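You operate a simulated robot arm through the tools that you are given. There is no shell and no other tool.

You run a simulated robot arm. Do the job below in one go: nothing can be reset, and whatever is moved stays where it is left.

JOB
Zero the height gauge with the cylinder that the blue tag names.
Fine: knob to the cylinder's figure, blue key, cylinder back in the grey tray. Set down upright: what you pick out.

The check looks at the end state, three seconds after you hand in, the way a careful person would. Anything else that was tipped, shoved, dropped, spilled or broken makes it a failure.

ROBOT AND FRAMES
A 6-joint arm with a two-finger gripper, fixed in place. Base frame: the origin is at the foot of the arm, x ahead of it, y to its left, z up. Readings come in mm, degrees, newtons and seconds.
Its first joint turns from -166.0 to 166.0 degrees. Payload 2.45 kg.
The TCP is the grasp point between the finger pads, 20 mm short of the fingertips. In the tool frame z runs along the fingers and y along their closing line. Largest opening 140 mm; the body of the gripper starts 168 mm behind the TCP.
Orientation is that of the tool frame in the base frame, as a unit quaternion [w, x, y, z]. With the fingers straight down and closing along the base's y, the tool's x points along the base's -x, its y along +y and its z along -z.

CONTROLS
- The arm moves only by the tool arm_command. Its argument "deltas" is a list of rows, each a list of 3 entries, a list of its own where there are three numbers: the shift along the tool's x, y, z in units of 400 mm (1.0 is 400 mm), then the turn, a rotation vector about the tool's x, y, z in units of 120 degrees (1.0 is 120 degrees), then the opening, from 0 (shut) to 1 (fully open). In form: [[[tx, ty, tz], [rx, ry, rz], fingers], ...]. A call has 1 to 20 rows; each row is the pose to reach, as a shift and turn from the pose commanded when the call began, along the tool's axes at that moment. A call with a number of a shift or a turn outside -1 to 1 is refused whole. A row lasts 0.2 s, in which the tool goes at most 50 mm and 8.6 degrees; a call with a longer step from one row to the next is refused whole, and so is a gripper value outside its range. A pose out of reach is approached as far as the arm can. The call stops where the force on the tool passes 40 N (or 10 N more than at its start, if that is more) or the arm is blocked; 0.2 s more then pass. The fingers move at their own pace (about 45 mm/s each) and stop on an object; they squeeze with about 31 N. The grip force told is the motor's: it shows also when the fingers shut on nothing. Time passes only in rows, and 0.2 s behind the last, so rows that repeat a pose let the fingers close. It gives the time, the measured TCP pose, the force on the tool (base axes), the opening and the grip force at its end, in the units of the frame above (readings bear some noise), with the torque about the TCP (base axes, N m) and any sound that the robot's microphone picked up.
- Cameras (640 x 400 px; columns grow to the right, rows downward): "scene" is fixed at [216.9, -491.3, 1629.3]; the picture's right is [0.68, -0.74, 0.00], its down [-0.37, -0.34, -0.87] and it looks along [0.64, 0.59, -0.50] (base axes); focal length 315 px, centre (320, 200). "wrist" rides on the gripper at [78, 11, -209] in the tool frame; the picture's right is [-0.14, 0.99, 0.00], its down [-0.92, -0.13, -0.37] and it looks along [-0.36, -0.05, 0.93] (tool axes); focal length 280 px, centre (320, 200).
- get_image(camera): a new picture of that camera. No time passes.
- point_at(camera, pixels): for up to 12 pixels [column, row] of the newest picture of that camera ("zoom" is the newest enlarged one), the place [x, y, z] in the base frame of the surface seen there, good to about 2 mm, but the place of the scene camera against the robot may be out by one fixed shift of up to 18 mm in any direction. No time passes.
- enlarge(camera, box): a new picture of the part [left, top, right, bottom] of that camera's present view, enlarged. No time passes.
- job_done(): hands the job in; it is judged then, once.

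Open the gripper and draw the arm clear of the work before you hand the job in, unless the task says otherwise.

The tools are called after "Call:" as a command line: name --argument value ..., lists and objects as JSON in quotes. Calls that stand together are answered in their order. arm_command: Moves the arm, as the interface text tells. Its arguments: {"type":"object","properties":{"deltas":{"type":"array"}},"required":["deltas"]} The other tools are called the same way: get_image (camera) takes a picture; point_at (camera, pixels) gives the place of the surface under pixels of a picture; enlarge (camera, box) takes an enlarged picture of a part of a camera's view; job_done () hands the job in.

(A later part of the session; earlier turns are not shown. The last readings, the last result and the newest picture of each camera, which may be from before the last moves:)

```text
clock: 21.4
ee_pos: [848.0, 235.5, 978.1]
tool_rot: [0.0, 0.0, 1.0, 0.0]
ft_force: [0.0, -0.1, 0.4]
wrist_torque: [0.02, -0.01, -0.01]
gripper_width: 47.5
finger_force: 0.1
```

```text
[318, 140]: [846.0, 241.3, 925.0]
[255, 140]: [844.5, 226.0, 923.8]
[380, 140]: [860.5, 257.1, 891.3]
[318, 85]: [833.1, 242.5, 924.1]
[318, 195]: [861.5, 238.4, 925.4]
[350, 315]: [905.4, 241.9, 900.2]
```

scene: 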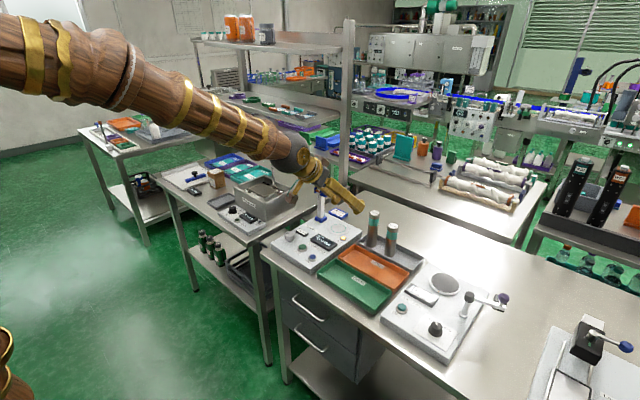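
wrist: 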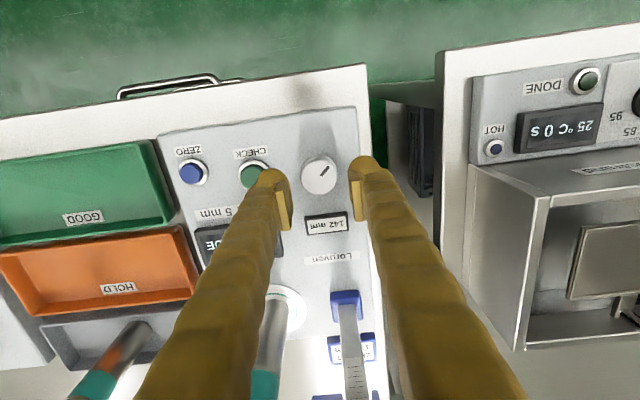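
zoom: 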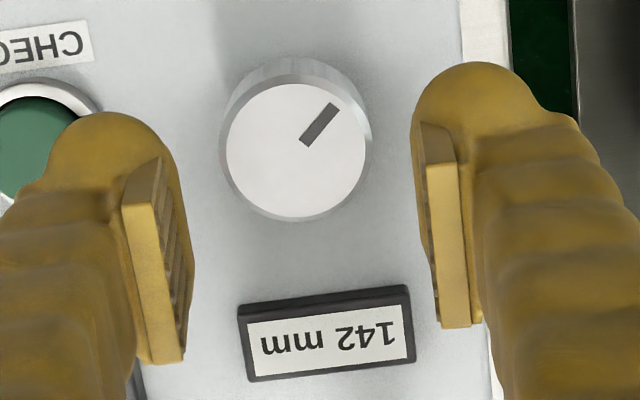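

The knob centre is [848.7, 235.8], matching the TCP at [848.0, 235.5]. I descend 60 mm so the pads straddle the knob, with fingertips about 7 mm above the panel.

Call:
arm_command --deltas '[[[-0.001, 0.0005, 0.04], [0, 0, 0], 0.34], [[-0.001, 0.0005, 0.08], [0, 0, 0], 0.34], [[-0.001, 0.0005, 0.12], [0, 0, 0], 0.34], [[-0.001, 0.0005, 0.148], [0, 0, 0], 0.34], [[-0.001, 0.0005, 0.148], [0, 0, 0], 0.34]]'

Call:
get_image --camera "wrist"

Call:
enlarge --camera "scene" --box '[250, 190, 350, 270]'

```text
clock: 22.6
ee_pos: [848.7, 236.6, 918.9]
tool_rot: [0.0, 0.0, 1.0, 0.0]
ft_force: [-1.2, 0.3, 0.5]
wrist_torque: [-0.02, 0.03, -0.02]
gripper_width: 47.5
finger_force: 0.1
```

```text
taken
```

wrist: 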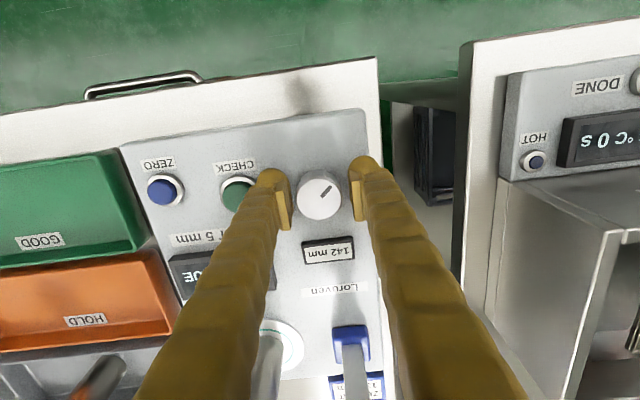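

```text
5.00 times, centred on (300, 230) of scene
```

zoom: 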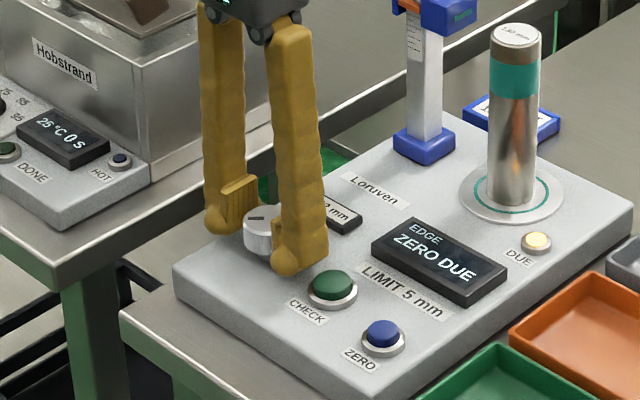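

The pads straddle the knob at (319,195). I close on it.

Call:
arm_command --deltas '[[[0, 0, 0], [0, 0, 0], 0.28], [[0, 0, 0], [0, 0, 0], 0.2], [[0, 0, 0], [0, 0, 0], 0.0], [[0, 0, 0], [0, 0, 0], 0.0]]'

Call:
enlarge --camera "wrist" --box '[270, 150, 380, 280]'

```text
clock: 23.6
ee_pos: [849.0, 235.1, 918.7]
tool_rot: [0.0, 0.0, 1.0, 0.001]
ft_force: [-0.8, -26.1, 0.7]
wrist_torque: [-0.28, 0.03, -0.05]
gripper_width: 36.8
finger_force: 44.6
```

```text
3.08 times, centred on (325, 215) of wrist
```

zoom: 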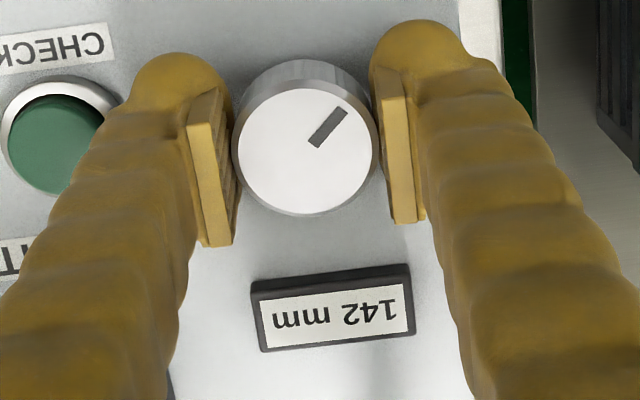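

Gripped at 36.8 mm but with a -26 N side force, so the TCP is a little too far to +y. I shift about 0.7 mm to -y to centre it.

Call:
arm_command --deltas '[[[0, -0.0009, 0], [0, 0, 0], 0], [[0, -0.0018, 0], [0, 0, 0], 0], [[0, -0.0018, 0], [0, 0, 0], 0]]'

```text
clock: 24.4
ee_pos: [848.3, 235.2, 918.4]
tool_rot: [0.0, -0.001, 1.0, 0.0]
ft_force: [14.3, -25.6, -15.9]
wrist_torque: [-0.19, -0.21, -0.04]
gripper_width: 36.8
finger_force: 45.1
```

The side force hardly changed, so I shift another 1 mm to -y and read again.

Call:
arm_command --deltas '[[[0, -0.0013, 0], [0, 0, 0], 0], [[0, -0.0026, 0], [0, 0, 0], 0], [[0, -0.0026, 0], [0, 0, 0], 0]]'

```text
clock: 25.2
ee_pos: [848.1, 234.2, 920.1]
tool_rot: [0.0, 0.0, 1.0, 0.0]
ft_force: [20.1, -12.0, -20.5]
wrist_torque: [-0.07, -0.25, 0.0]
gripper_width: 36.7
finger_force: 45.1
```

The side force falls to -12 N but friction has stored other forces (+20 x, -20 z). I open slightly to release them and close again at this position.

Call:
arm_command --deltas '[[[0, 0, 0], [0, 0, 0], 0.3], [[0, 0, 0], [0, 0, 0], 0.3], [[0, 0, 0], [0, 0, 0], 0.3]]'

Call:
arm_command --deltas '[[[0, 0, 0], [0, 0, 0], 0.27], [[0, 0, 0], [0, 0, 0], 0.24], [[0, 0, 0], [0, 0, 0], 0.0], [[0, 0, 0], [0, 0, 0], 0.0]]'

Call:
enlarge --camera "wrist" --box '[270, 150, 380, 280]'

```text
clock: 26.0
ee_pos: [848.4, 235.1, 920.6]
tool_rot: [0.001, 0.0, 1.0, 0.001]
ft_force: [0.1, -0.6, -0.3]
wrist_torque: [0.02, 0.03, 0.0]
gripper_width: 42.0
finger_force: 0.1
```

```text
clock: 27.0
ee_pos: [848.6, 233.0, 919.7]
tool_rot: [0.0, 0.0, 1.0, 0.0]
ft_force: [-0.8, 5.0, 1.2]
wrist_torque: [0.03, 0.03, 0.0]
gripper_width: 37.0
finger_force: 45.1
```

```text
3.08 times, centred on (325, 215) of wrist
```

zoom: 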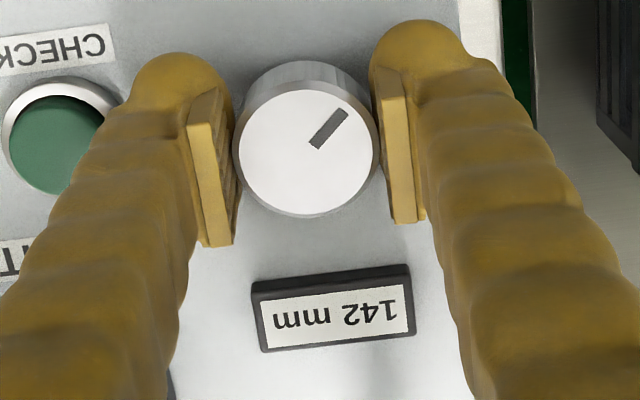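

Now well centred (side force 5 N). I turn the knob a trial +10° about the tool axis and see which way the readout goes.

Call:
arm_command --deltas '[[[0, 0, 0], [0, 0, 0.03], 0], [[0, 0, 0], [0, 0, 0.06], 0], [[0, 0, 0], [0, 0, 0.0833], 0], [[0, 0, 0], [0, 0, 0.0833], 0]]'

Call:
enlarge --camera "wrist" --box '[270, 150, 380, 280]'

Call:
enlarge --camera "scene" --box '[270, 210, 350, 270]'

```text
clock: 28.0
ee_pos: [848.0, 236.0, 919.5]
tool_rot: [0.0, 0.088, 0.996, 0.001]
ft_force: [1.7, 15.2, -4.1]
wrist_torque: [0.14, 0.0, 0.03]
gripper_width: 37.0
finger_force: 44.7
```

```text
3.08 times, centred on (325, 215) of wrist
```

zoom: 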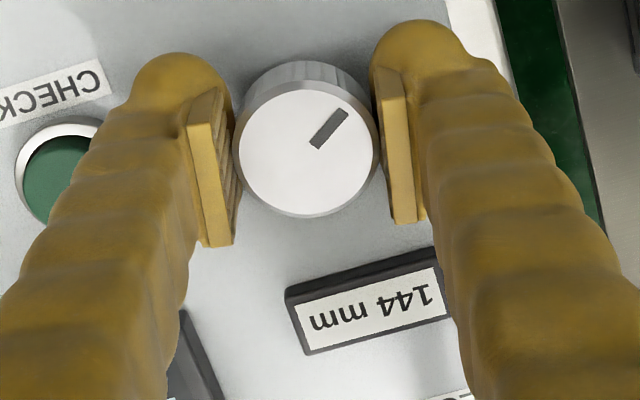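

```text
6.67 times, centred on (310, 240) of scene
```

zoom: 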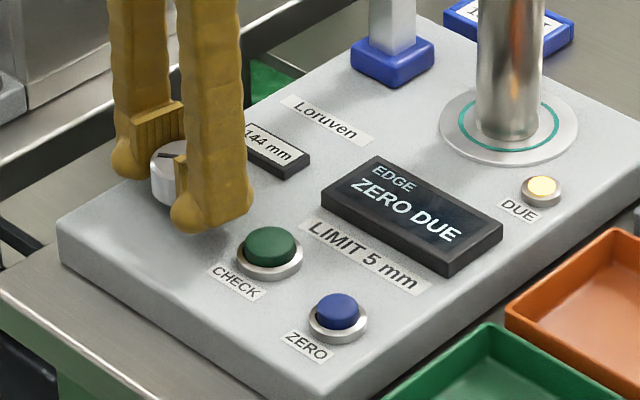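

+10° raised the readout from 142 to 144, so about 5° per mm; I need roughly -70° from here to get 130. I turn back in stages, first -30°.

Call:
arm_command --deltas '[[[0, 0, 0], [0, 0, -0.04], 0], [[0, 0, 0], [0, 0, -0.08], 0], [[0, 0, 0], [0, 0, -0.12], 0], [[0, 0, 0], [0, 0, -0.16], 0], [[0, 0, 0], [0, 0, -0.2], 0], [[0, 0, 0], [0, 0, -0.25], 0], [[0, 0, 0], [0, 0, -0.25], 0]]'

Call:
enlarge --camera "wrist" --box '[250, 150, 380, 280]'

Call:
enlarge --camera "scene" --box '[270, 210, 350, 270]'

```text
clock: 29.6
ee_pos: [848.5, 234.3, 918.2]
tool_rot: [0.0, -0.174, 0.985, 0.0]
ft_force: [-2.8, 3.5, -0.6]
wrist_torque: [0.01, 0.1, 0.01]
gripper_width: 36.6
finger_force: 45.5
```

```text
3.08 times, centred on (315, 215) of wrist
```

zoom: 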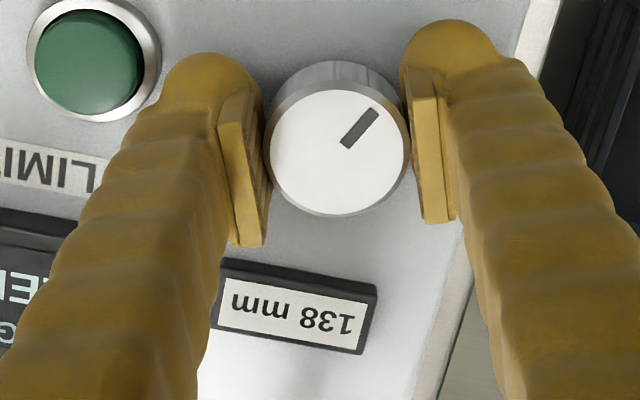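

```text
6.67 times, centred on (310, 240) of scene
```

zoom: 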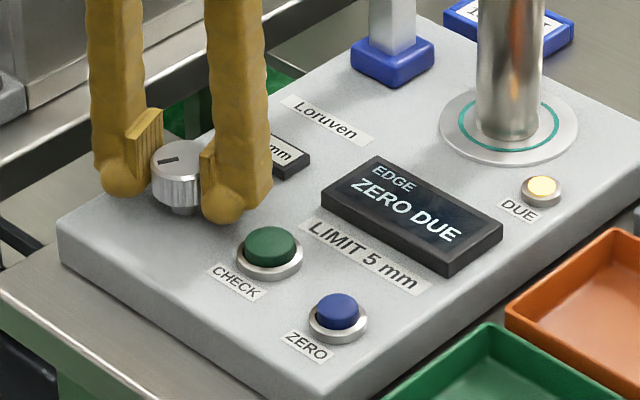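

The readout is 138 at -20°, confirming 5° per mm. I turn another -30°, expecting 132.

Call:
arm_command --deltas '[[[0, 0, 0], [0, 0, -0.04], 0], [[0, 0, 0], [0, 0, -0.08], 0], [[0, 0, 0], [0, 0, -0.12], 0], [[0, 0, 0], [0, 0, -0.16], 0], [[0, 0, 0], [0, 0, -0.2], 0], [[0, 0, 0], [0, 0, -0.25], 0], [[0, 0, 0], [0, 0, -0.25], 0]]'

Call:
get_image --camera "wrist"

Call:
enlarge --camera "scene" --box '[270, 210, 350, 270]'

```text
clock: 31.2
ee_pos: [848.9, 232.8, 918.4]
tool_rot: [0.0, -0.422, 0.907, 0.0]
ft_force: [-2.9, -25.5, -1.9]
wrist_torque: [-0.34, 0.13, -0.05]
gripper_width: 36.5
finger_force: 45.0
```

```text
taken
```

wrist: 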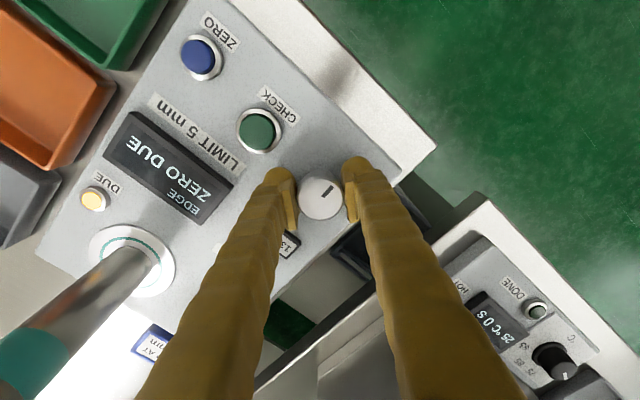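

```text
6.67 times, centred on (310, 240) of scene
```

zoom: 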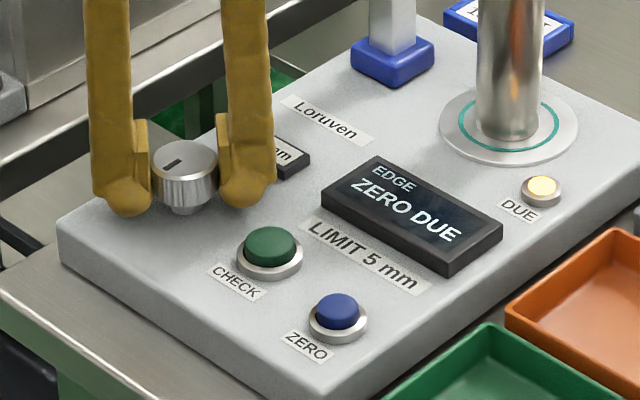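

The readout is partly hidden by a finger and a -25 N side force has built up. I open a little to release, and look.

Call:
arm_command --deltas '[[[0, 0, 0], [0, 0, 0], 0.34], [[0, 0, 0], [0, 0, 0], 0.34], [[0, 0, 0], [0, 0, 0], 0.34]]'

Call:
enlarge --camera "wrist" --box '[250, 150, 380, 280]'

Call:
enlarge --camera "scene" --box '[270, 210, 350, 270]'

```text
clock: 32.0
ee_pos: [849.2, 234.6, 918.8]
tool_rot: [0.0, -0.423, 0.906, 0.0]
ft_force: [0.4, 0.4, 0.3]
wrist_torque: [0.0, -0.01, -0.01]
gripper_width: 47.6
finger_force: 0.1
```

```text
3.08 times, centred on (315, 215) of wrist
```

zoom: 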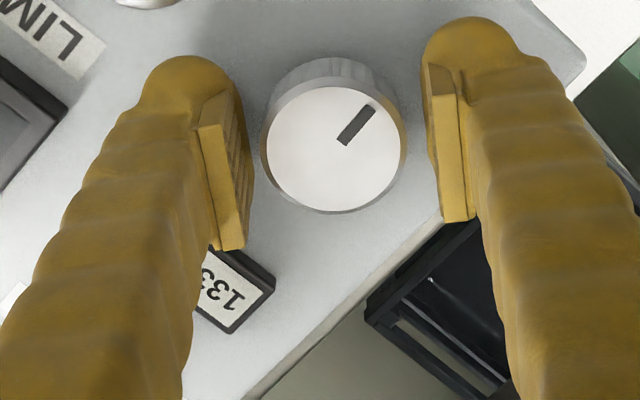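

```text
6.67 times, centred on (310, 240) of scene
```

zoom: 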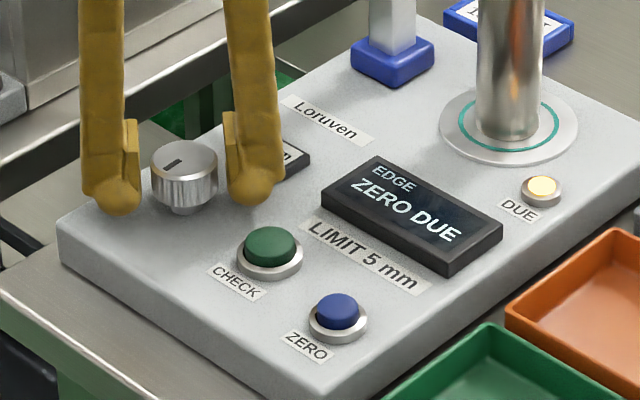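

The readout looks like 132–133 and the force is gone. I swing the opened fingers back to yaw 0 around the knob (with a 1 mm x correction) so that the readout is visible, and regrip.

Call:
arm_command --deltas '[[[-0.0005, -0.0006, 0], [0, 0, 0.06], 0.36], [[-0.001, -0.0012, 0], [0, 0, 0.12], 0.36], [[-0.0019, -0.0023, 0], [0, 0, 0.18], 0.36], [[-0.0019, -0.0023, 0], [0, 0, 0.24], 0.36], [[-0.0019, -0.0023, 0], [0, 0, 0.3], 0.36], [[-0.0019, -0.0023, 0], [0, 0, 0.36], 0.36], [[-0.0019, -0.0023, 0], [0, 0, 0.4167], 0.36], [[-0.0019, -0.0023, 0], [0, 0, 0.4167], 0.36]]'

Call:
enlarge --camera "wrist" --box '[260, 150, 380, 280]'

```text
clock: 33.8
ee_pos: [849.8, 235.0, 920.3]
tool_rot: [-0.001, 0.001, 1.0, 0.0]
ft_force: [0.3, -0.2, -0.1]
wrist_torque: [-0.01, 0.02, 0.0]
gripper_width: 50.3
finger_force: 0.2
```

```text
3.08 times, centred on (320, 215) of wrist
```

zoom: 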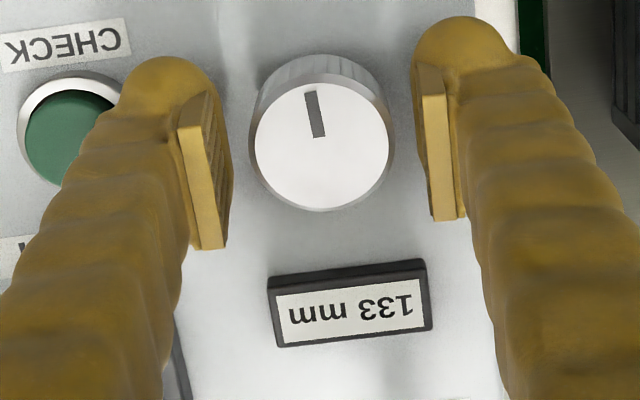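

The readout is 133. I close on the knob again at yaw 0.

Call:
arm_command --deltas '[[[0, 0, 0], [0, 0, 0], 0.3], [[0, 0, 0], [0, 0, 0], 0.24], [[0, 0, 0], [0, 0, 0], 0.0], [[0, 0, 0], [0, 0, 0], 0.0]]'

Call:
enlarge --camera "wrist" --box '[260, 150, 380, 280]'

```text
clock: 34.8
ee_pos: [850.0, 235.2, 919.0]
tool_rot: [-0.001, 0.001, 1.0, 0.001]
ft_force: [-0.3, 8.4, -0.5]
wrist_torque: [0.07, 0.01, 0.02]
gripper_width: 36.6
finger_force: 45.5
```

```text
3.08 times, centred on (320, 215) of wrist
```

zoom: 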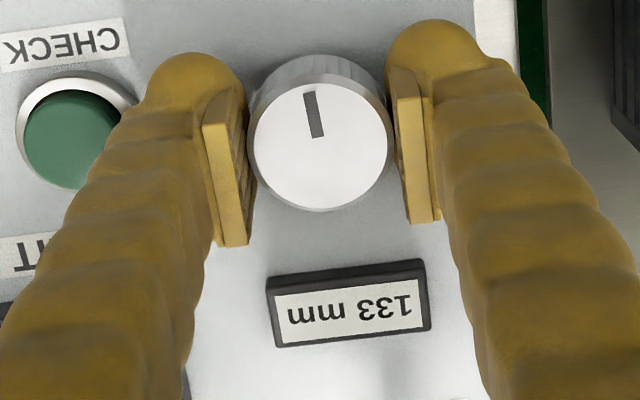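

Gripped with little side force; readout 133. I turn -15° for 3 mm.

Call:
arm_command --deltas '[[[0, 0, 0], [0, 0, -0.03], 0], [[0, 0, 0], [0, 0, -0.06], 0], [[0, 0, 0], [0, 0, -0.09], 0], [[0, 0, 0], [0, 0, -0.125], 0], [[0, 0, 0], [0, 0, -0.125], 0]]'

Call:
enlarge --camera "wrist" --box '[260, 150, 380, 280]'

```text
clock: 36.0
ee_pos: [849.2, 234.8, 918.9]
tool_rot: [0.0, -0.13, 0.991, 0.0]
ft_force: [0.5, 16.3, 6.0]
wrist_torque: [0.17, -0.02, 0.02]
gripper_width: 36.8
finger_force: 45.6
```

```text
3.08 times, centred on (320, 215) of wrist
```

zoom: 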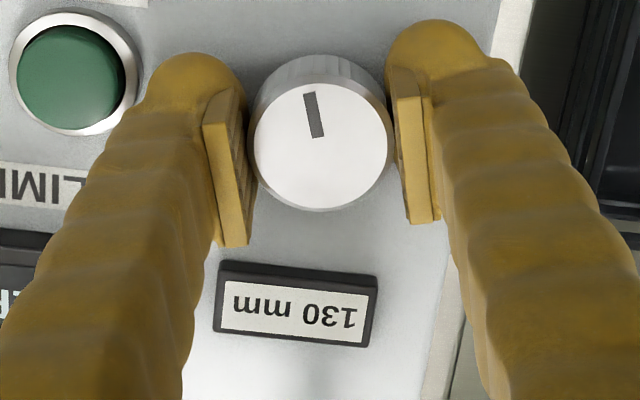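

The readout shows 130 mm. I open gently and check that it stays.

Call:
arm_command --deltas '[[[0, 0, 0], [0, 0, 0], 0.3], [[0, 0, 0], [0, 0, 0], 0.36], [[0, 0, 0], [0, 0, 0], 0.36]]'

Call:
enlarge --camera "wrist" --box '[260, 150, 380, 280]'

```text
clock: 36.8
ee_pos: [850.8, 233.2, 919.9]
tool_rot: [0.0, -0.13, 0.992, 0.0]
ft_force: [-0.4, -0.2, 0.7]
wrist_torque: [0.02, -0.03, 0.0]
gripper_width: 50.3
finger_force: 0.0
```

```text
3.08 times, centred on (320, 215) of wrist
```

zoom: 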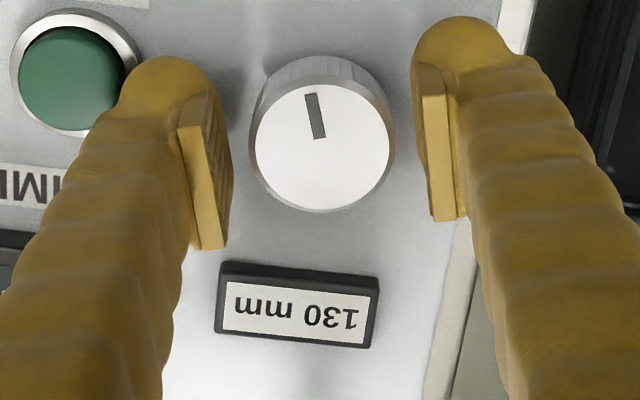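

130 mm holds with the knob released. I lift straight up and turn back to yaw 0.

Call:
arm_command --deltas '[[[0, 0, -0.05], [0, 0, 0], 0.36], [[0, 0, -0.15], [0, 0, 0], 0.36], [[0, 0, -0.25], [0, 0, 0.0], 0.36], [[0, 0, -0.35], [0, 0, 0.06], 0.2], [[0, 0, -0.35], [0, 0, 0.125], 0.0], [[0, 0, -0.35], [0, 0, 0.125], 0.0], [[0, 0, -0.35], [0, 0, 0.125], 0.0]]'

Call:
get_image --camera "wrist"

Call:
enlarge --camera "scene" --box '[280, 225, 340, 270]'

```text
clock: 38.4
ee_pos: [848.8, 234.2, 1060.8]
tool_rot: [0.0, 0.0, 1.0, 0.001]
ft_force: [0.2, -0.3, 0.6]
wrist_torque: [0.03, 0.04, 0.01]
gripper_width: 0.3
finger_force: 28.1
```

```text
taken
```

wrist: 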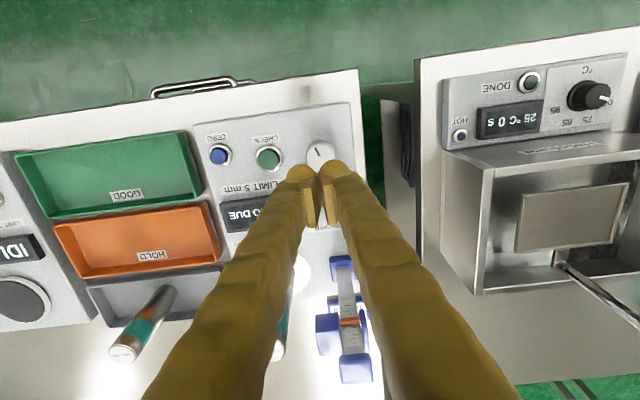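

```text
8.89 times, centred on (310, 248) of scene
```

zoom: 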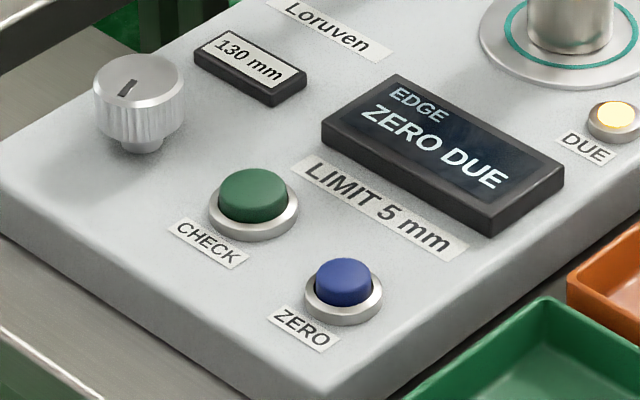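

Knob reads 130 mm and the fingers are shut. The blue key shows at (219,156) in the wrist view, standing proud of its bezel; I measure it now.

Call:
enlarge --camera "wrist" --box '[190, 130, 300, 200]'

Call:
point_at --camera "wrist" --pixels '[[219, 155], [213, 155], [225, 155], [219, 149], [219, 162], [209, 156], [230, 156], [219, 167]]'

```text
5.71 times, centred on (245, 165) of wrist
```

zoom: 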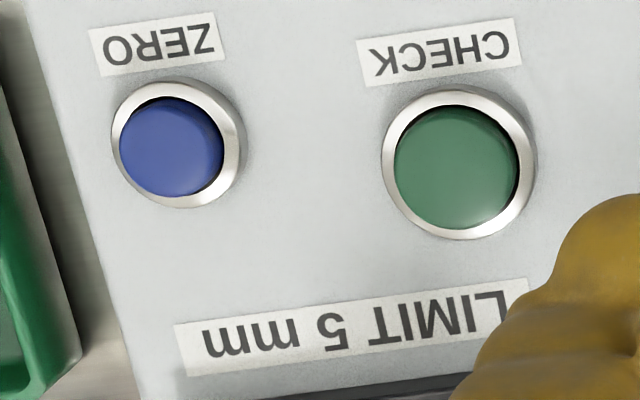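

```text
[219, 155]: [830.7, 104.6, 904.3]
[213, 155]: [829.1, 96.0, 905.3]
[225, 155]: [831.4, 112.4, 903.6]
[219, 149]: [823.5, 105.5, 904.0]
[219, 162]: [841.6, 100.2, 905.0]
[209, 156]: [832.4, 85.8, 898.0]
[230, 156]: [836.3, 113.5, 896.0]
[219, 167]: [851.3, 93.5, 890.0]
```

The key's top centre is about [831, 102, 905]. I move the closed fingertips above it, to about 35 mm over the key.

Call:
arm_command --deltas '[[[0.012, -0.083, 0], [0, 0, 0], 0], [[0.024, -0.166, 0], [0, 0, 0], 0], [[0.036, -0.25, 0.05], [0, 0, 0], 0], [[0.0468, -0.331, 0.1], [0, 0, 0], 0], [[0.0468, -0.331, 0.18], [0, 0, 0], 0], [[0.0468, -0.331, 0.25], [0, 0, 0], 0], [[0.0468, -0.331, 0.25], [0, 0, 0], 0]]'

Call:
get_image --camera "wrist"

Call:
enlarge --camera "scene" --box '[270, 205, 370, 275]'

```text
clock: 40.0
ee_pos: [829.9, 100.0, 957.0]
tool_rot: [0.001, 0.0, 1.0, 0.0]
ft_force: [0.2, -1.2, 0.6]
wrist_torque: [-0.01, 0.03, -0.01]
gripper_width: 0.0
finger_force: 29.2
```

```text
taken
```

wrist: 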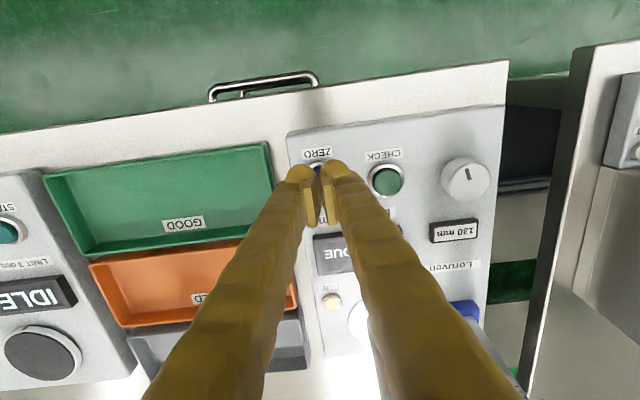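

```text
5.71 times, centred on (320, 240) of scene
```

zoom: 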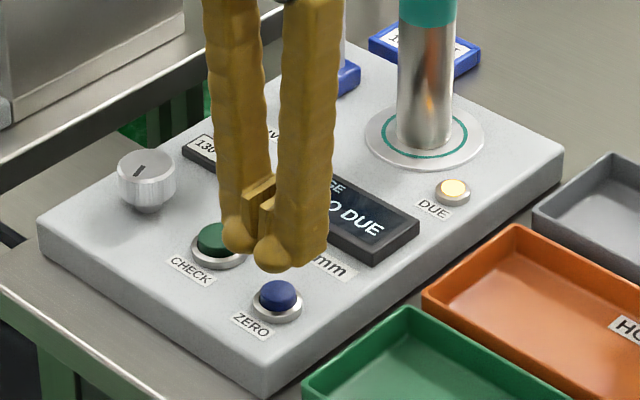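

The fingertips hover over the blue key. I enlarge the wrist view at (318,165) to check the alignment.

Call:
enlarge --camera "wrist" --box '[270, 135, 380, 215]'

Call:
enlarge --camera "scene" --box '[300, 230, 340, 260]'

```text
5.00 times, centred on (325, 175) of wrist
```

zoom: 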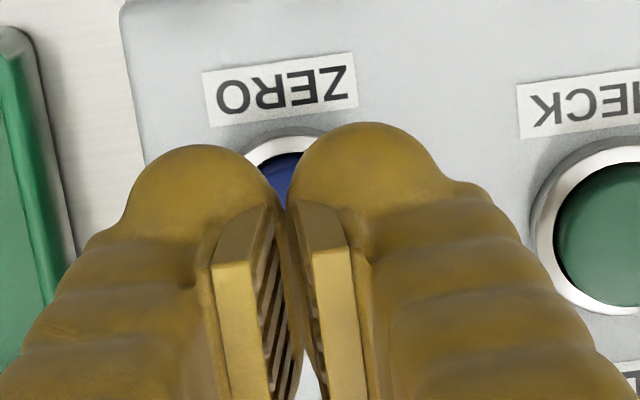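

```text
13.33 times, centred on (320, 245) of scene
```

zoom: 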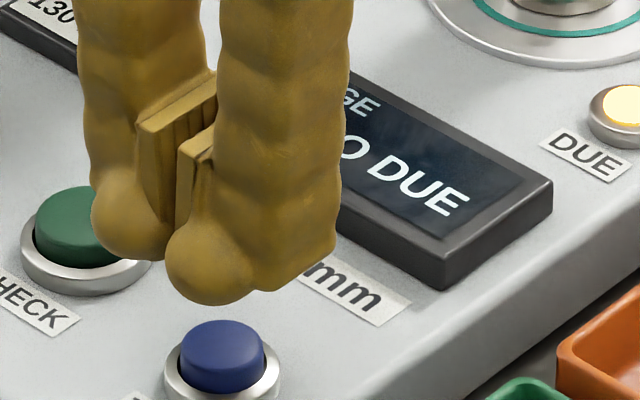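

The fingertips are rounded knobs, so I will press with one fingertip only. I measure the tip knobs and the key cap in this same scene zoom to get their relative offset.

Call:
point_at --camera "zoom" --pixels '[[222, 345], [185, 345], [262, 345], [222, 328], [222, 362], [200, 290], [200, 260], [240, 285], [300, 280], [330, 245], [125, 240], [215, 240]]'

```text
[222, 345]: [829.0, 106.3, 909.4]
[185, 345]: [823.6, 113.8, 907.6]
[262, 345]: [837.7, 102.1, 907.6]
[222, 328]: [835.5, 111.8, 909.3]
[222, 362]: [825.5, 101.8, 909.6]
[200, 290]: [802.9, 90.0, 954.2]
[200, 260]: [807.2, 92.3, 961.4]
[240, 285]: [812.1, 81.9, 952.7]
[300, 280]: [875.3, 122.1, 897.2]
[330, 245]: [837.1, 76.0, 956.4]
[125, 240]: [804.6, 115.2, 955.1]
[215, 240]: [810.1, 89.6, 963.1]
```

The fingers look bulkier at the tip than nominal, so I shift to put the +y fingertip over the key (TCP y≈89) and come down to about 7 mm above the cap, checking the tray wall too.

Call:
point_at --camera "wrist" --pixels '[[267, 165], [262, 150], [275, 180]]'

Call:
arm_command --deltas '[[[-0.0075, -0.029, 0], [0, 0, 0], 0], [[-0.0075, -0.029, 0.03], [0, 0, 0], 0], [[-0.0075, -0.029, 0.06], [0, 0, 0], 0], [[-0.0075, -0.029, 0.06], [0, 0, 0], 0]]'

Call:
enlarge --camera "wrist" --box '[270, 135, 380, 215]'

Call:
enlarge --camera "scene" --box '[295, 225, 345, 265]'

```text
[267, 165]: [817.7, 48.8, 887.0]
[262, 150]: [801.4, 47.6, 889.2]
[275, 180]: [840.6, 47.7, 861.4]
```

```text
clock: 41.0
ee_pos: [834.7, 90.4, 935.2]
tool_rot: [0.0, -0.001, 1.0, 0.0]
ft_force: [-0.8, 0.5, 1.1]
wrist_torque: [0.02, 0.03, -0.02]
gripper_width: 0.0
finger_force: 30.1
```

```text
5.00 times, centred on (325, 175) of wrist
```

zoom: 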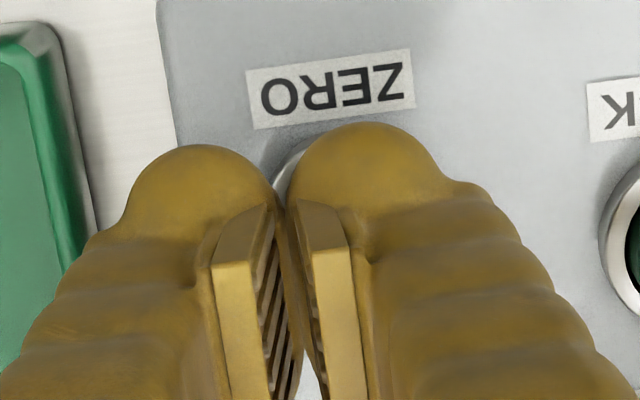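

```text
10.00 times, centred on (320, 245) of scene
```

zoom: 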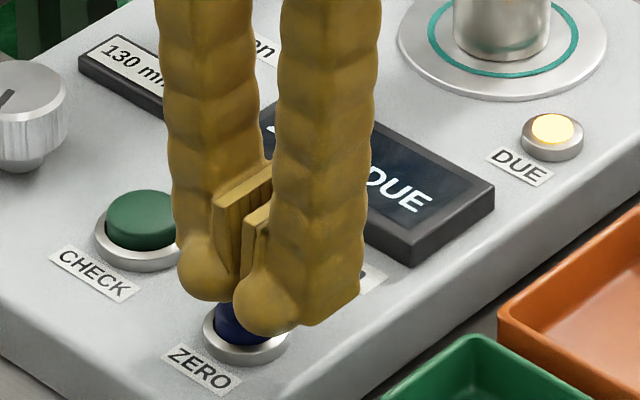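

The +y fingertip is over the key with the tip a few mm above. I descend in small steps while watching force and sound.

Call:
arm_command --deltas '[[[0, 0, 0.005], [0, 0, 0], 0], [[0, 0, 0.01], [0, 0, 0], 0], [[0, 0, 0.015], [0, 0, 0], 0], [[0, 0, 0.02], [0, 0, 0], 0], [[0, 0, 0.02], [0, 0, 0], 0]]'

Call:
enlarge --camera "scene" --box '[295, 225, 345, 265]'

```text
clock: 42.2
ee_pos: [833.0, 90.6, 927.4]
tool_rot: [0.0, 0.0, 1.0, 0.001]
ft_force: [-0.5, -0.2, -0.1]
wrist_torque: [-0.01, 0.0, -0.01]
gripper_width: 0.1
finger_force: 29.7
```

```text
10.00 times, centred on (320, 245) of scene
```

zoom: 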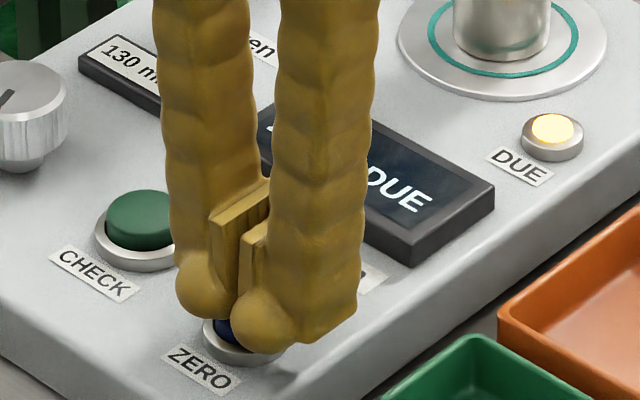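

No contact yet at TCP z=927.4. I continue in 1 mm steps.

Call:
arm_command --deltas '[[[0, 0, 0.0025], [0, 0, 0], 0], [[0, 0, 0.005], [0, 0, 0], 0], [[0, 0, 0.0075], [0, 0, 0], 0], [[0, 0, 0.0075], [0, 0, 0], 0]]'

Call:
enlarge --camera "scene" --box '[295, 225, 345, 265]'

```text
clock: 43.2
ee_pos: [833.2, 90.4, 923.7]
tool_rot: [0.0, 0.001, 1.0, 0.0]
ft_force: [-0.4, 0.0, 0.2]
wrist_torque: [0.02, 0.02, 0.02]
gripper_width: 0.0
finger_force: 29.6
```

```text
10.00 times, centred on (320, 245) of scene
```

zoom: 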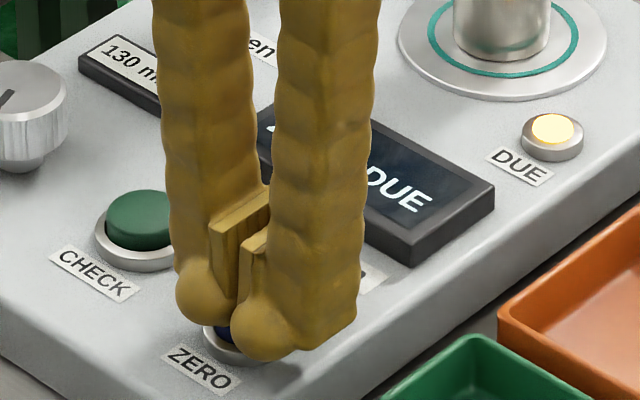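

Still no contact at 923.7; I go 3 mm further in 1 mm steps.

Call:
arm_command --deltas '[[[0, 0, 0.0025], [0, 0, 0], 0], [[0, 0, 0.005], [0, 0, 0], 0], [[0, 0, 0.005], [0, 0, 0], 0]]'

```text
clock: 44.0
ee_pos: [833.6, 88.8, 922.6]
tool_rot: [0.001, 0.0, 1.0, 0.0]
ft_force: [-0.6, 0.9, 1.4]
wrist_torque: [0.02, 0.0, 0.04]
gripper_width: 0.2
finger_force: 29.6
```

Call:
arm_command --deltas '[[[0, 0, 0.0025], [0, 0, 0], 0], [[0, 0, 0.005], [0, 0, 0], 0], [[0, 0, 0.005], [0, 0, 0], 0]]'

Call:
enlarge --camera "scene" --box '[295, 225, 345, 265]'

Call:
enlarge --camera "wrist" --box '[270, 135, 380, 215]'

```text
clock: 44.8
ee_pos: [832.8, 90.2, 920.3]
tool_rot: [0.0, 0.0, 1.0, 0.0]
ft_force: [0.7, 0.5, 2.5]
wrist_torque: [0.06, -0.02, -0.02]
gripper_width: 0.0
finger_force: 29.3
heard: click
```

```text
10.00 times, centred on (320, 245) of scene
```

zoom: 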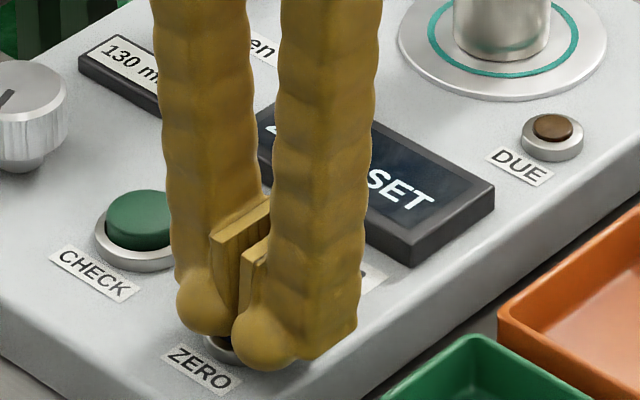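

```text
5.00 times, centred on (325, 175) of wrist
```

zoom: 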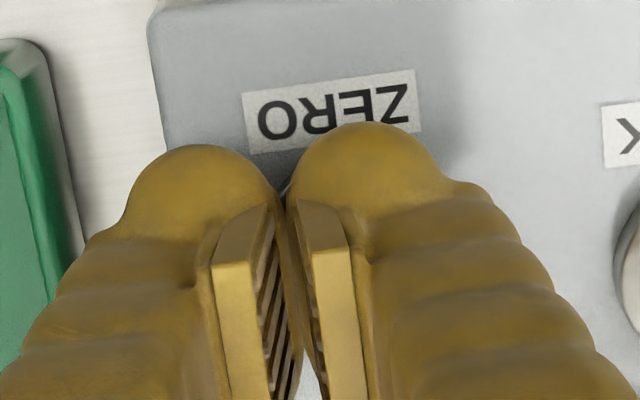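

A click was heard, the display now reads "…SET" and the DUE lamp is off. I lift straight up off the key.

Call:
arm_command --deltas '[[[0, 0, -0.03], [0, 0, 0], 0], [[0, 0, -0.12], [0, 0, 0], 0], [[0, 0, -0.22], [0, 0, 0], 0], [[0, 0, -0.32], [0, 0, 0], 0], [[0, 0, -0.42], [0, 0, 0], 0], [[0, 0, -0.5], [0, 0, 0], 0], [[0, 0, -0.5], [0, 0, 0], 0]]'

Call:
enlarge --camera "scene" --box '[275, 205, 365, 270]'

Call:
get_image --camera "wrist"

```text
clock: 46.4
ee_pos: [833.3, 88.8, 1120.2]
tool_rot: [0.0, 0.0, 1.0, 0.0]
ft_force: [0.1, -0.8, -0.2]
wrist_torque: [0.01, -0.02, 0.0]
gripper_width: 0.3
finger_force: 28.6
```

```text
6.15 times, centred on (320, 238) of scene
```

zoom: 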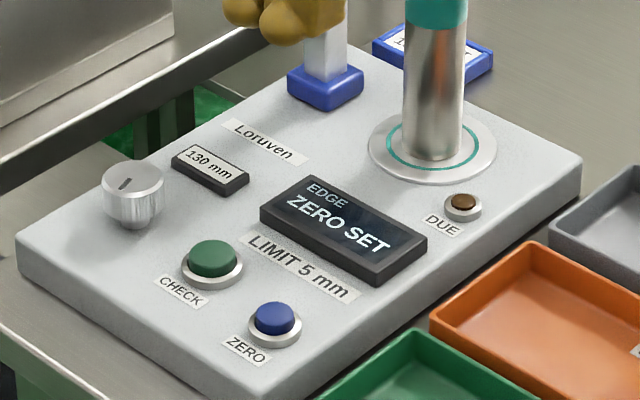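

```text
taken
```

wrist: 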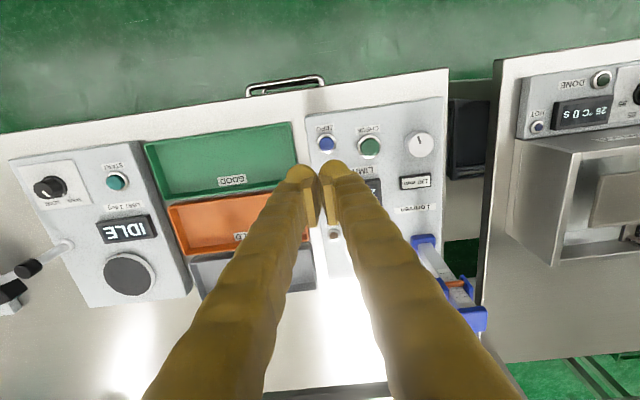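

"ZERO SET" shows, knob 130 mm, DUE lamp off. Now I go back to the tilted pose in front of the standing cylinder, opening about 50 mm.

Call:
arm_command --deltas '[[[-0.0292, 0.0252, 0], [0, -0.0625, 0], 0.36], [[-0.0584, 0.0504, 0], [0, -0.125, 0], 0.36], [[-0.0876, 0.0756, 0], [0, -0.1875, 0], 0.36], [[-0.1168, 0.1008, 0], [0, -0.25, 0], 0.36], [[-0.146, 0.126, 0], [0, -0.3125, 0], 0.36], [[-0.175, 0.151, 0], [0, -0.375, 0], 0.36], [[-0.175, 0.151, 0], [0, -0.375, 0], 0.36]]'

Call:
get_image --camera "wrist"

```text
clock: 48.0
ee_pos: [902.9, 151.6, 1122.4]
tool_rot: [0.383, 0.0, 0.924, 0.0]
ft_force: [-0.4, -0.4, -1.4]
wrist_torque: [0.01, 0.0, -0.01]
gripper_width: 50.4
finger_force: 0.1
```

```text
taken
```

wrist: 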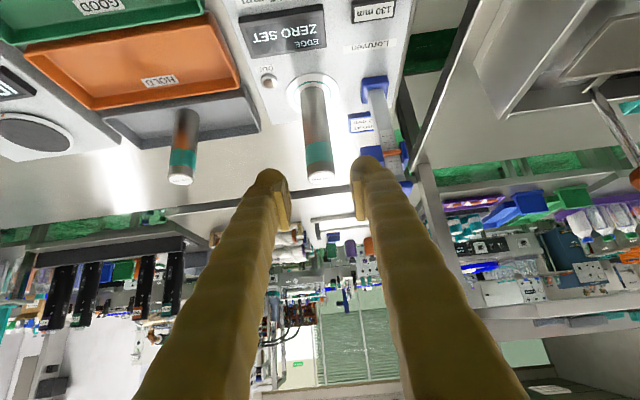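

The cylinder top is at (319,176) between the fingertips. I measure its axis position again.

Call:
enlarge --camera "wrist" --box '[270, 90, 380, 190]'

Call:
point_at --camera "zoom" --pixels '[[297, 200], [280, 100], [290, 340], [260, 342], [330, 338], [255, 260], [340, 260], [240, 60]]'

```text
4.00 times, centred on (325, 140) of wrist
```

zoom: 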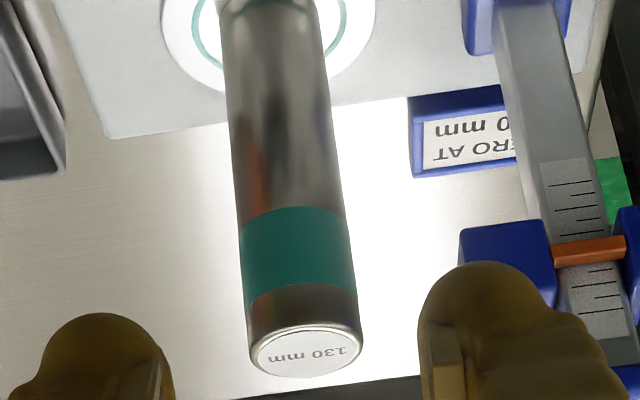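

```text
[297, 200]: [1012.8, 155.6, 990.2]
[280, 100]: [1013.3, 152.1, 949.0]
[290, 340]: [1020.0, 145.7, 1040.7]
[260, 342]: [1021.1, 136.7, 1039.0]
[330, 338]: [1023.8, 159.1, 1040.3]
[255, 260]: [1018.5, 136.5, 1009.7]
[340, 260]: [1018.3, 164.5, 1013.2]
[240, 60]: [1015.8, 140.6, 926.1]
```

Axis is about [1032, 150.5], in line with the tool. I advance along the tool axis to about 40 mm short.

Call:
arm_command --deltas '[[[0, 0, 0.09], [0, 0, 0], 0.36], [[0, 0, 0.18], [0, 0, 0], 0.36], [[0, 0, 0.27], [0, 0, 0], 0.36], [[0, 0, 0.35], [0, 0, 0], 0.36], [[0, 0, 0.35], [0, 0, 0], 0.36]]'

Call:
get_image --camera "wrist"

```text
clock: 49.2
ee_pos: [1001.8, 150.9, 1023.8]
tool_rot: [0.382, 0.0, 0.924, 0.0]
ft_force: [-0.2, -0.1, 0.5]
wrist_torque: [-0.01, 0.07, 0.0]
gripper_width: 50.4
finger_force: 0.1
```

```text
taken
```

wrist: 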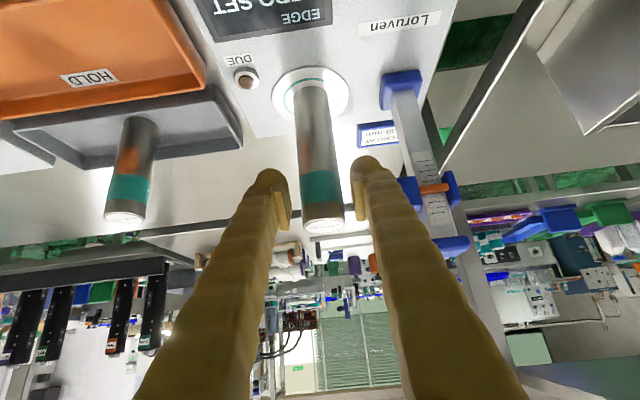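

The cylinder lies centrally between the pads. I advance the last 45 mm slowly and then close.

Call:
arm_command --deltas '[[[0, -0.0005, 0.04], [0, 0, 0], 0.36], [[0, -0.0005, 0.08], [0, 0, 0], 0.36], [[0.002, -0.0005, 0.111], [0, 0, 0], 0.36], [[0.002, -0.0005, 0.111], [0, 0, 0], 0.36]]'

Call:
arm_command --deltas '[[[0, 0, 0], [0, 0, 0], 0.3], [[0, 0, 0], [0, 0, 0], 0.25], [[0, 0, 0], [0, 0, 0], 0.0], [[0, 0, 0], [0, 0, 0], 0.0], [[0, 0, 0], [0, 0, 0], 0.0]]'

Call:
get_image --camera "wrist"

```text
clock: 50.2
ee_pos: [1031.5, 150.8, 990.9]
tool_rot: [0.382, 0.0, 0.924, 0.0]
ft_force: [0.1, -0.4, 0.9]
wrist_torque: [0.01, -0.01, -0.01]
gripper_width: 50.1
finger_force: 0.1
```

```text
clock: 51.4
ee_pos: [1031.8, 150.8, 990.1]
tool_rot: [0.383, 0.0, 0.924, 0.0]
ft_force: [-0.4, -2.1, 0.7]
wrist_torque: [-0.03, -0.04, -0.02]
gripper_width: 37.8
finger_force: 31.0
```

```text
taken
```

wrist: 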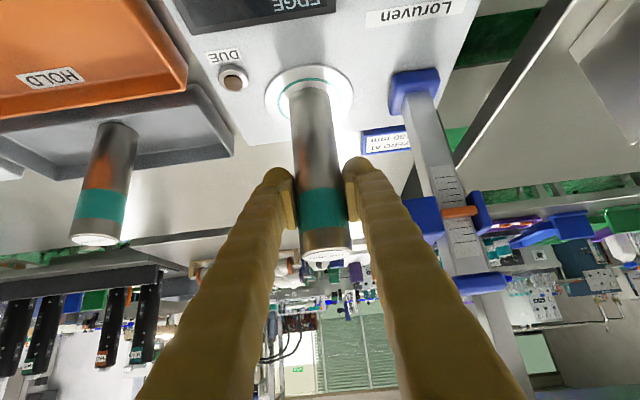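

Gripped again at 37.8 mm. I lift 50 mm and carry it back over its old place in the grey tray at [1067, 11].

Call:
arm_command --deltas '[[[-0.02, 0, -0.02], [0, 0, 0], 0], [[-0.055, 0, -0.055], [0, 0, 0], 0], [[-0.0884, 0, -0.0884], [0, 0, 0], 0], [[-0.0984, -0.058, -0.0784], [0, 0, 0], 0], [[-0.109, -0.116, -0.068], [0, 0, 0], 0], [[-0.119, -0.175, -0.0575], [0, 0, 0], 0], [[-0.129, -0.233, -0.047], [0, 0, 0], 0], [[-0.14, -0.291, -0.037], [0, 0, 0], 0], [[-0.1501, -0.349, -0.0267], [0, 0, 0], 0], [[-0.1501, -0.349, -0.0267], [0, 0, 0], 0]]'

Call:
get_image --camera "wrist"

Call:
enlarge --camera "scene" --box '[320, 180, 440, 280]'

```text
clock: 53.6
ee_pos: [1069.3, 10.4, 1040.4]
tool_rot: [0.383, -0.001, 0.924, 0.0]
ft_force: [0.6, -0.5, -3.7]
wrist_torque: [0.01, -0.04, 0.02]
gripper_width: 37.8
finger_force: 30.5
```

```text
taken
```

wrist: 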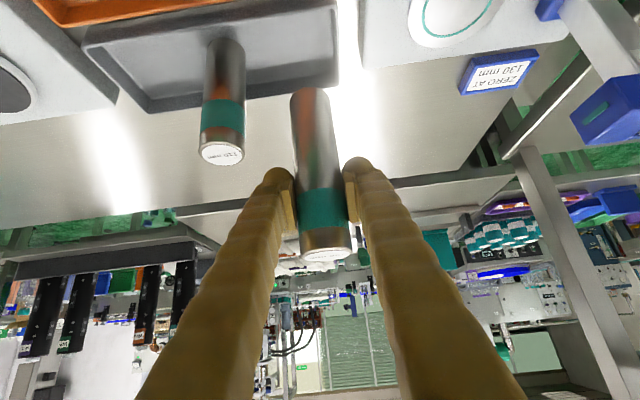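

```text
4.00 times, centred on (380, 230) of scene
```

zoom: 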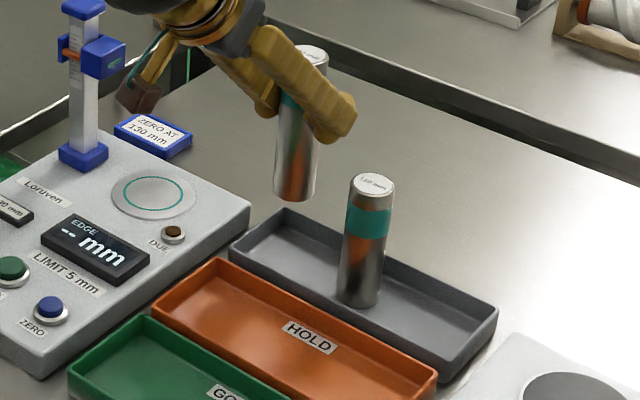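

Display shows "-- mm" with the plate empty and DUE off. Before lowering I verify the cylinder's position over the tray and the tray's edges.

Call:
point_at --camera "wrist" --pixels '[[316, 150], [303, 150], [329, 150], [312, 92], [338, 60], [250, 102], [270, 30], [280, 60], [323, 255], [222, 152], [300, 78], [330, 10]]'

```text
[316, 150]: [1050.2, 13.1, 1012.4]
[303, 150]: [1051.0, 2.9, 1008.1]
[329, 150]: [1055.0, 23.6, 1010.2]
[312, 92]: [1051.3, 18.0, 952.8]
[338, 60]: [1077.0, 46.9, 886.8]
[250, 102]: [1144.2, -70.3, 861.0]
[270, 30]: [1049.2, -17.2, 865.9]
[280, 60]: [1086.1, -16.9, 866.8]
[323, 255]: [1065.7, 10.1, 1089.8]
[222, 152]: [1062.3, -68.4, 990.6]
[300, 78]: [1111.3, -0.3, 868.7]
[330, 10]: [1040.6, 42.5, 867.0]
```

The cylinder axis is about 1.5 mm farther out than its old spot, well inside the tray. I correct that and lower to about 8 mm above the floor.

Call:
arm_command --deltas '[[[0.028, 0.0012, 0.024], [0, 0, 0], 0], [[0.056, 0.0012, 0.051], [0, 0, 0], 0], [[0.084, 0.0012, 0.079], [0, 0, 0], 0], [[0.11, 0.0012, 0.105], [0, 0, 0], 0], [[0.1264, 0.0012, 0.121], [0, 0, 0], 0], [[0.1264, 0.0012, 0.121], [0, 0, 0], 0]]'

Call:
get_image --camera "wrist"

Call:
enlarge --camera "scene" --box '[330, 190, 430, 270]'

```text
clock: 55.0
ee_pos: [1066.2, 10.4, 968.9]
tool_rot: [0.382, 0.001, 0.924, -0.001]
ft_force: [-0.4, 0.4, -4.9]
wrist_torque: [-0.04, -0.02, 0.0]
gripper_width: 37.8
finger_force: 31.1
```

```text
taken
```

wrist: 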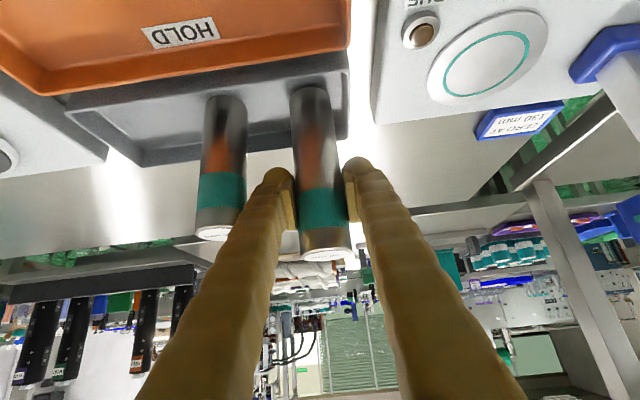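

```text
5.00 times, centred on (380, 230) of scene
```

zoom: 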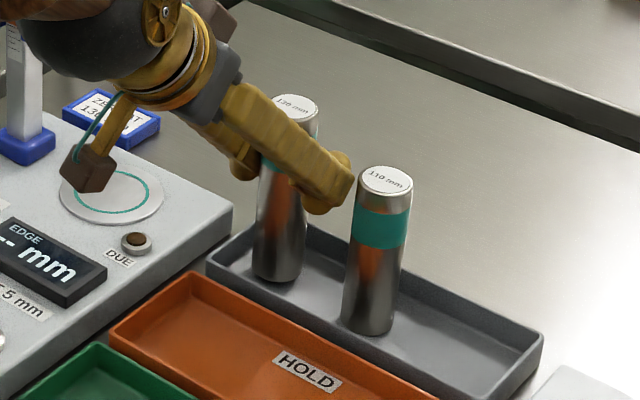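

Still hanging free (-4.9 N), about 6 mm above the tray floor. I lower in 1 mm steps.

Call:
arm_command --deltas '[[[0.0018, 0, 0.0018], [0, 0, 0], 0], [[0.0035, 0, 0.0035], [0, 0, 0], 0], [[0.0053, 0, 0.0053], [0, 0, 0], 0], [[0.0071, 0, 0.0071], [0, 0, 0], 0], [[0.0071, 0, 0.0071], [0, 0, 0], 0]]'

```text
clock: 56.2
ee_pos: [1066.1, 10.6, 964.0]
tool_rot: [0.383, 0.0, 0.924, 0.0]
ft_force: [-0.4, 0.0, -4.2]
wrist_torque: [0.01, 0.0, 0.04]
gripper_width: 37.9
finger_force: 31.1
```

Call:
arm_command --deltas '[[[0.0014, 0, 0.0014], [0, 0, 0], 0], [[0.0028, 0, 0.0028], [0, 0, 0], 0], [[0.0028, 0, 0.0028], [0, 0, 0], 0]]'

```text
clock: 57.0
ee_pos: [1066.8, 11.9, 962.7]
tool_rot: [0.383, 0.0, 0.924, 0.0]
ft_force: [0.2, -1.0, -3.6]
wrist_torque: [0.03, -0.04, 0.02]
gripper_width: 37.5
finger_force: 31.0
```

No contact yet (-3.6 N); I go down in smaller steps.

Call:
arm_command --deltas '[[[0.0009, 0, 0.0009], [0, 0, 0], 0], [[0.0018, 0, 0.0018], [0, 0, 0], 0], [[0.0018, 0, 0.0018], [0, 0, 0], 0]]'

```text
clock: 57.8
ee_pos: [1065.6, 11.2, 964.3]
tool_rot: [0.382, 0.0, 0.924, 0.0]
ft_force: [0.3, 1.0, -3.6]
wrist_torque: [0.02, 0.04, 0.01]
gripper_width: 37.5
finger_force: 31.2
```

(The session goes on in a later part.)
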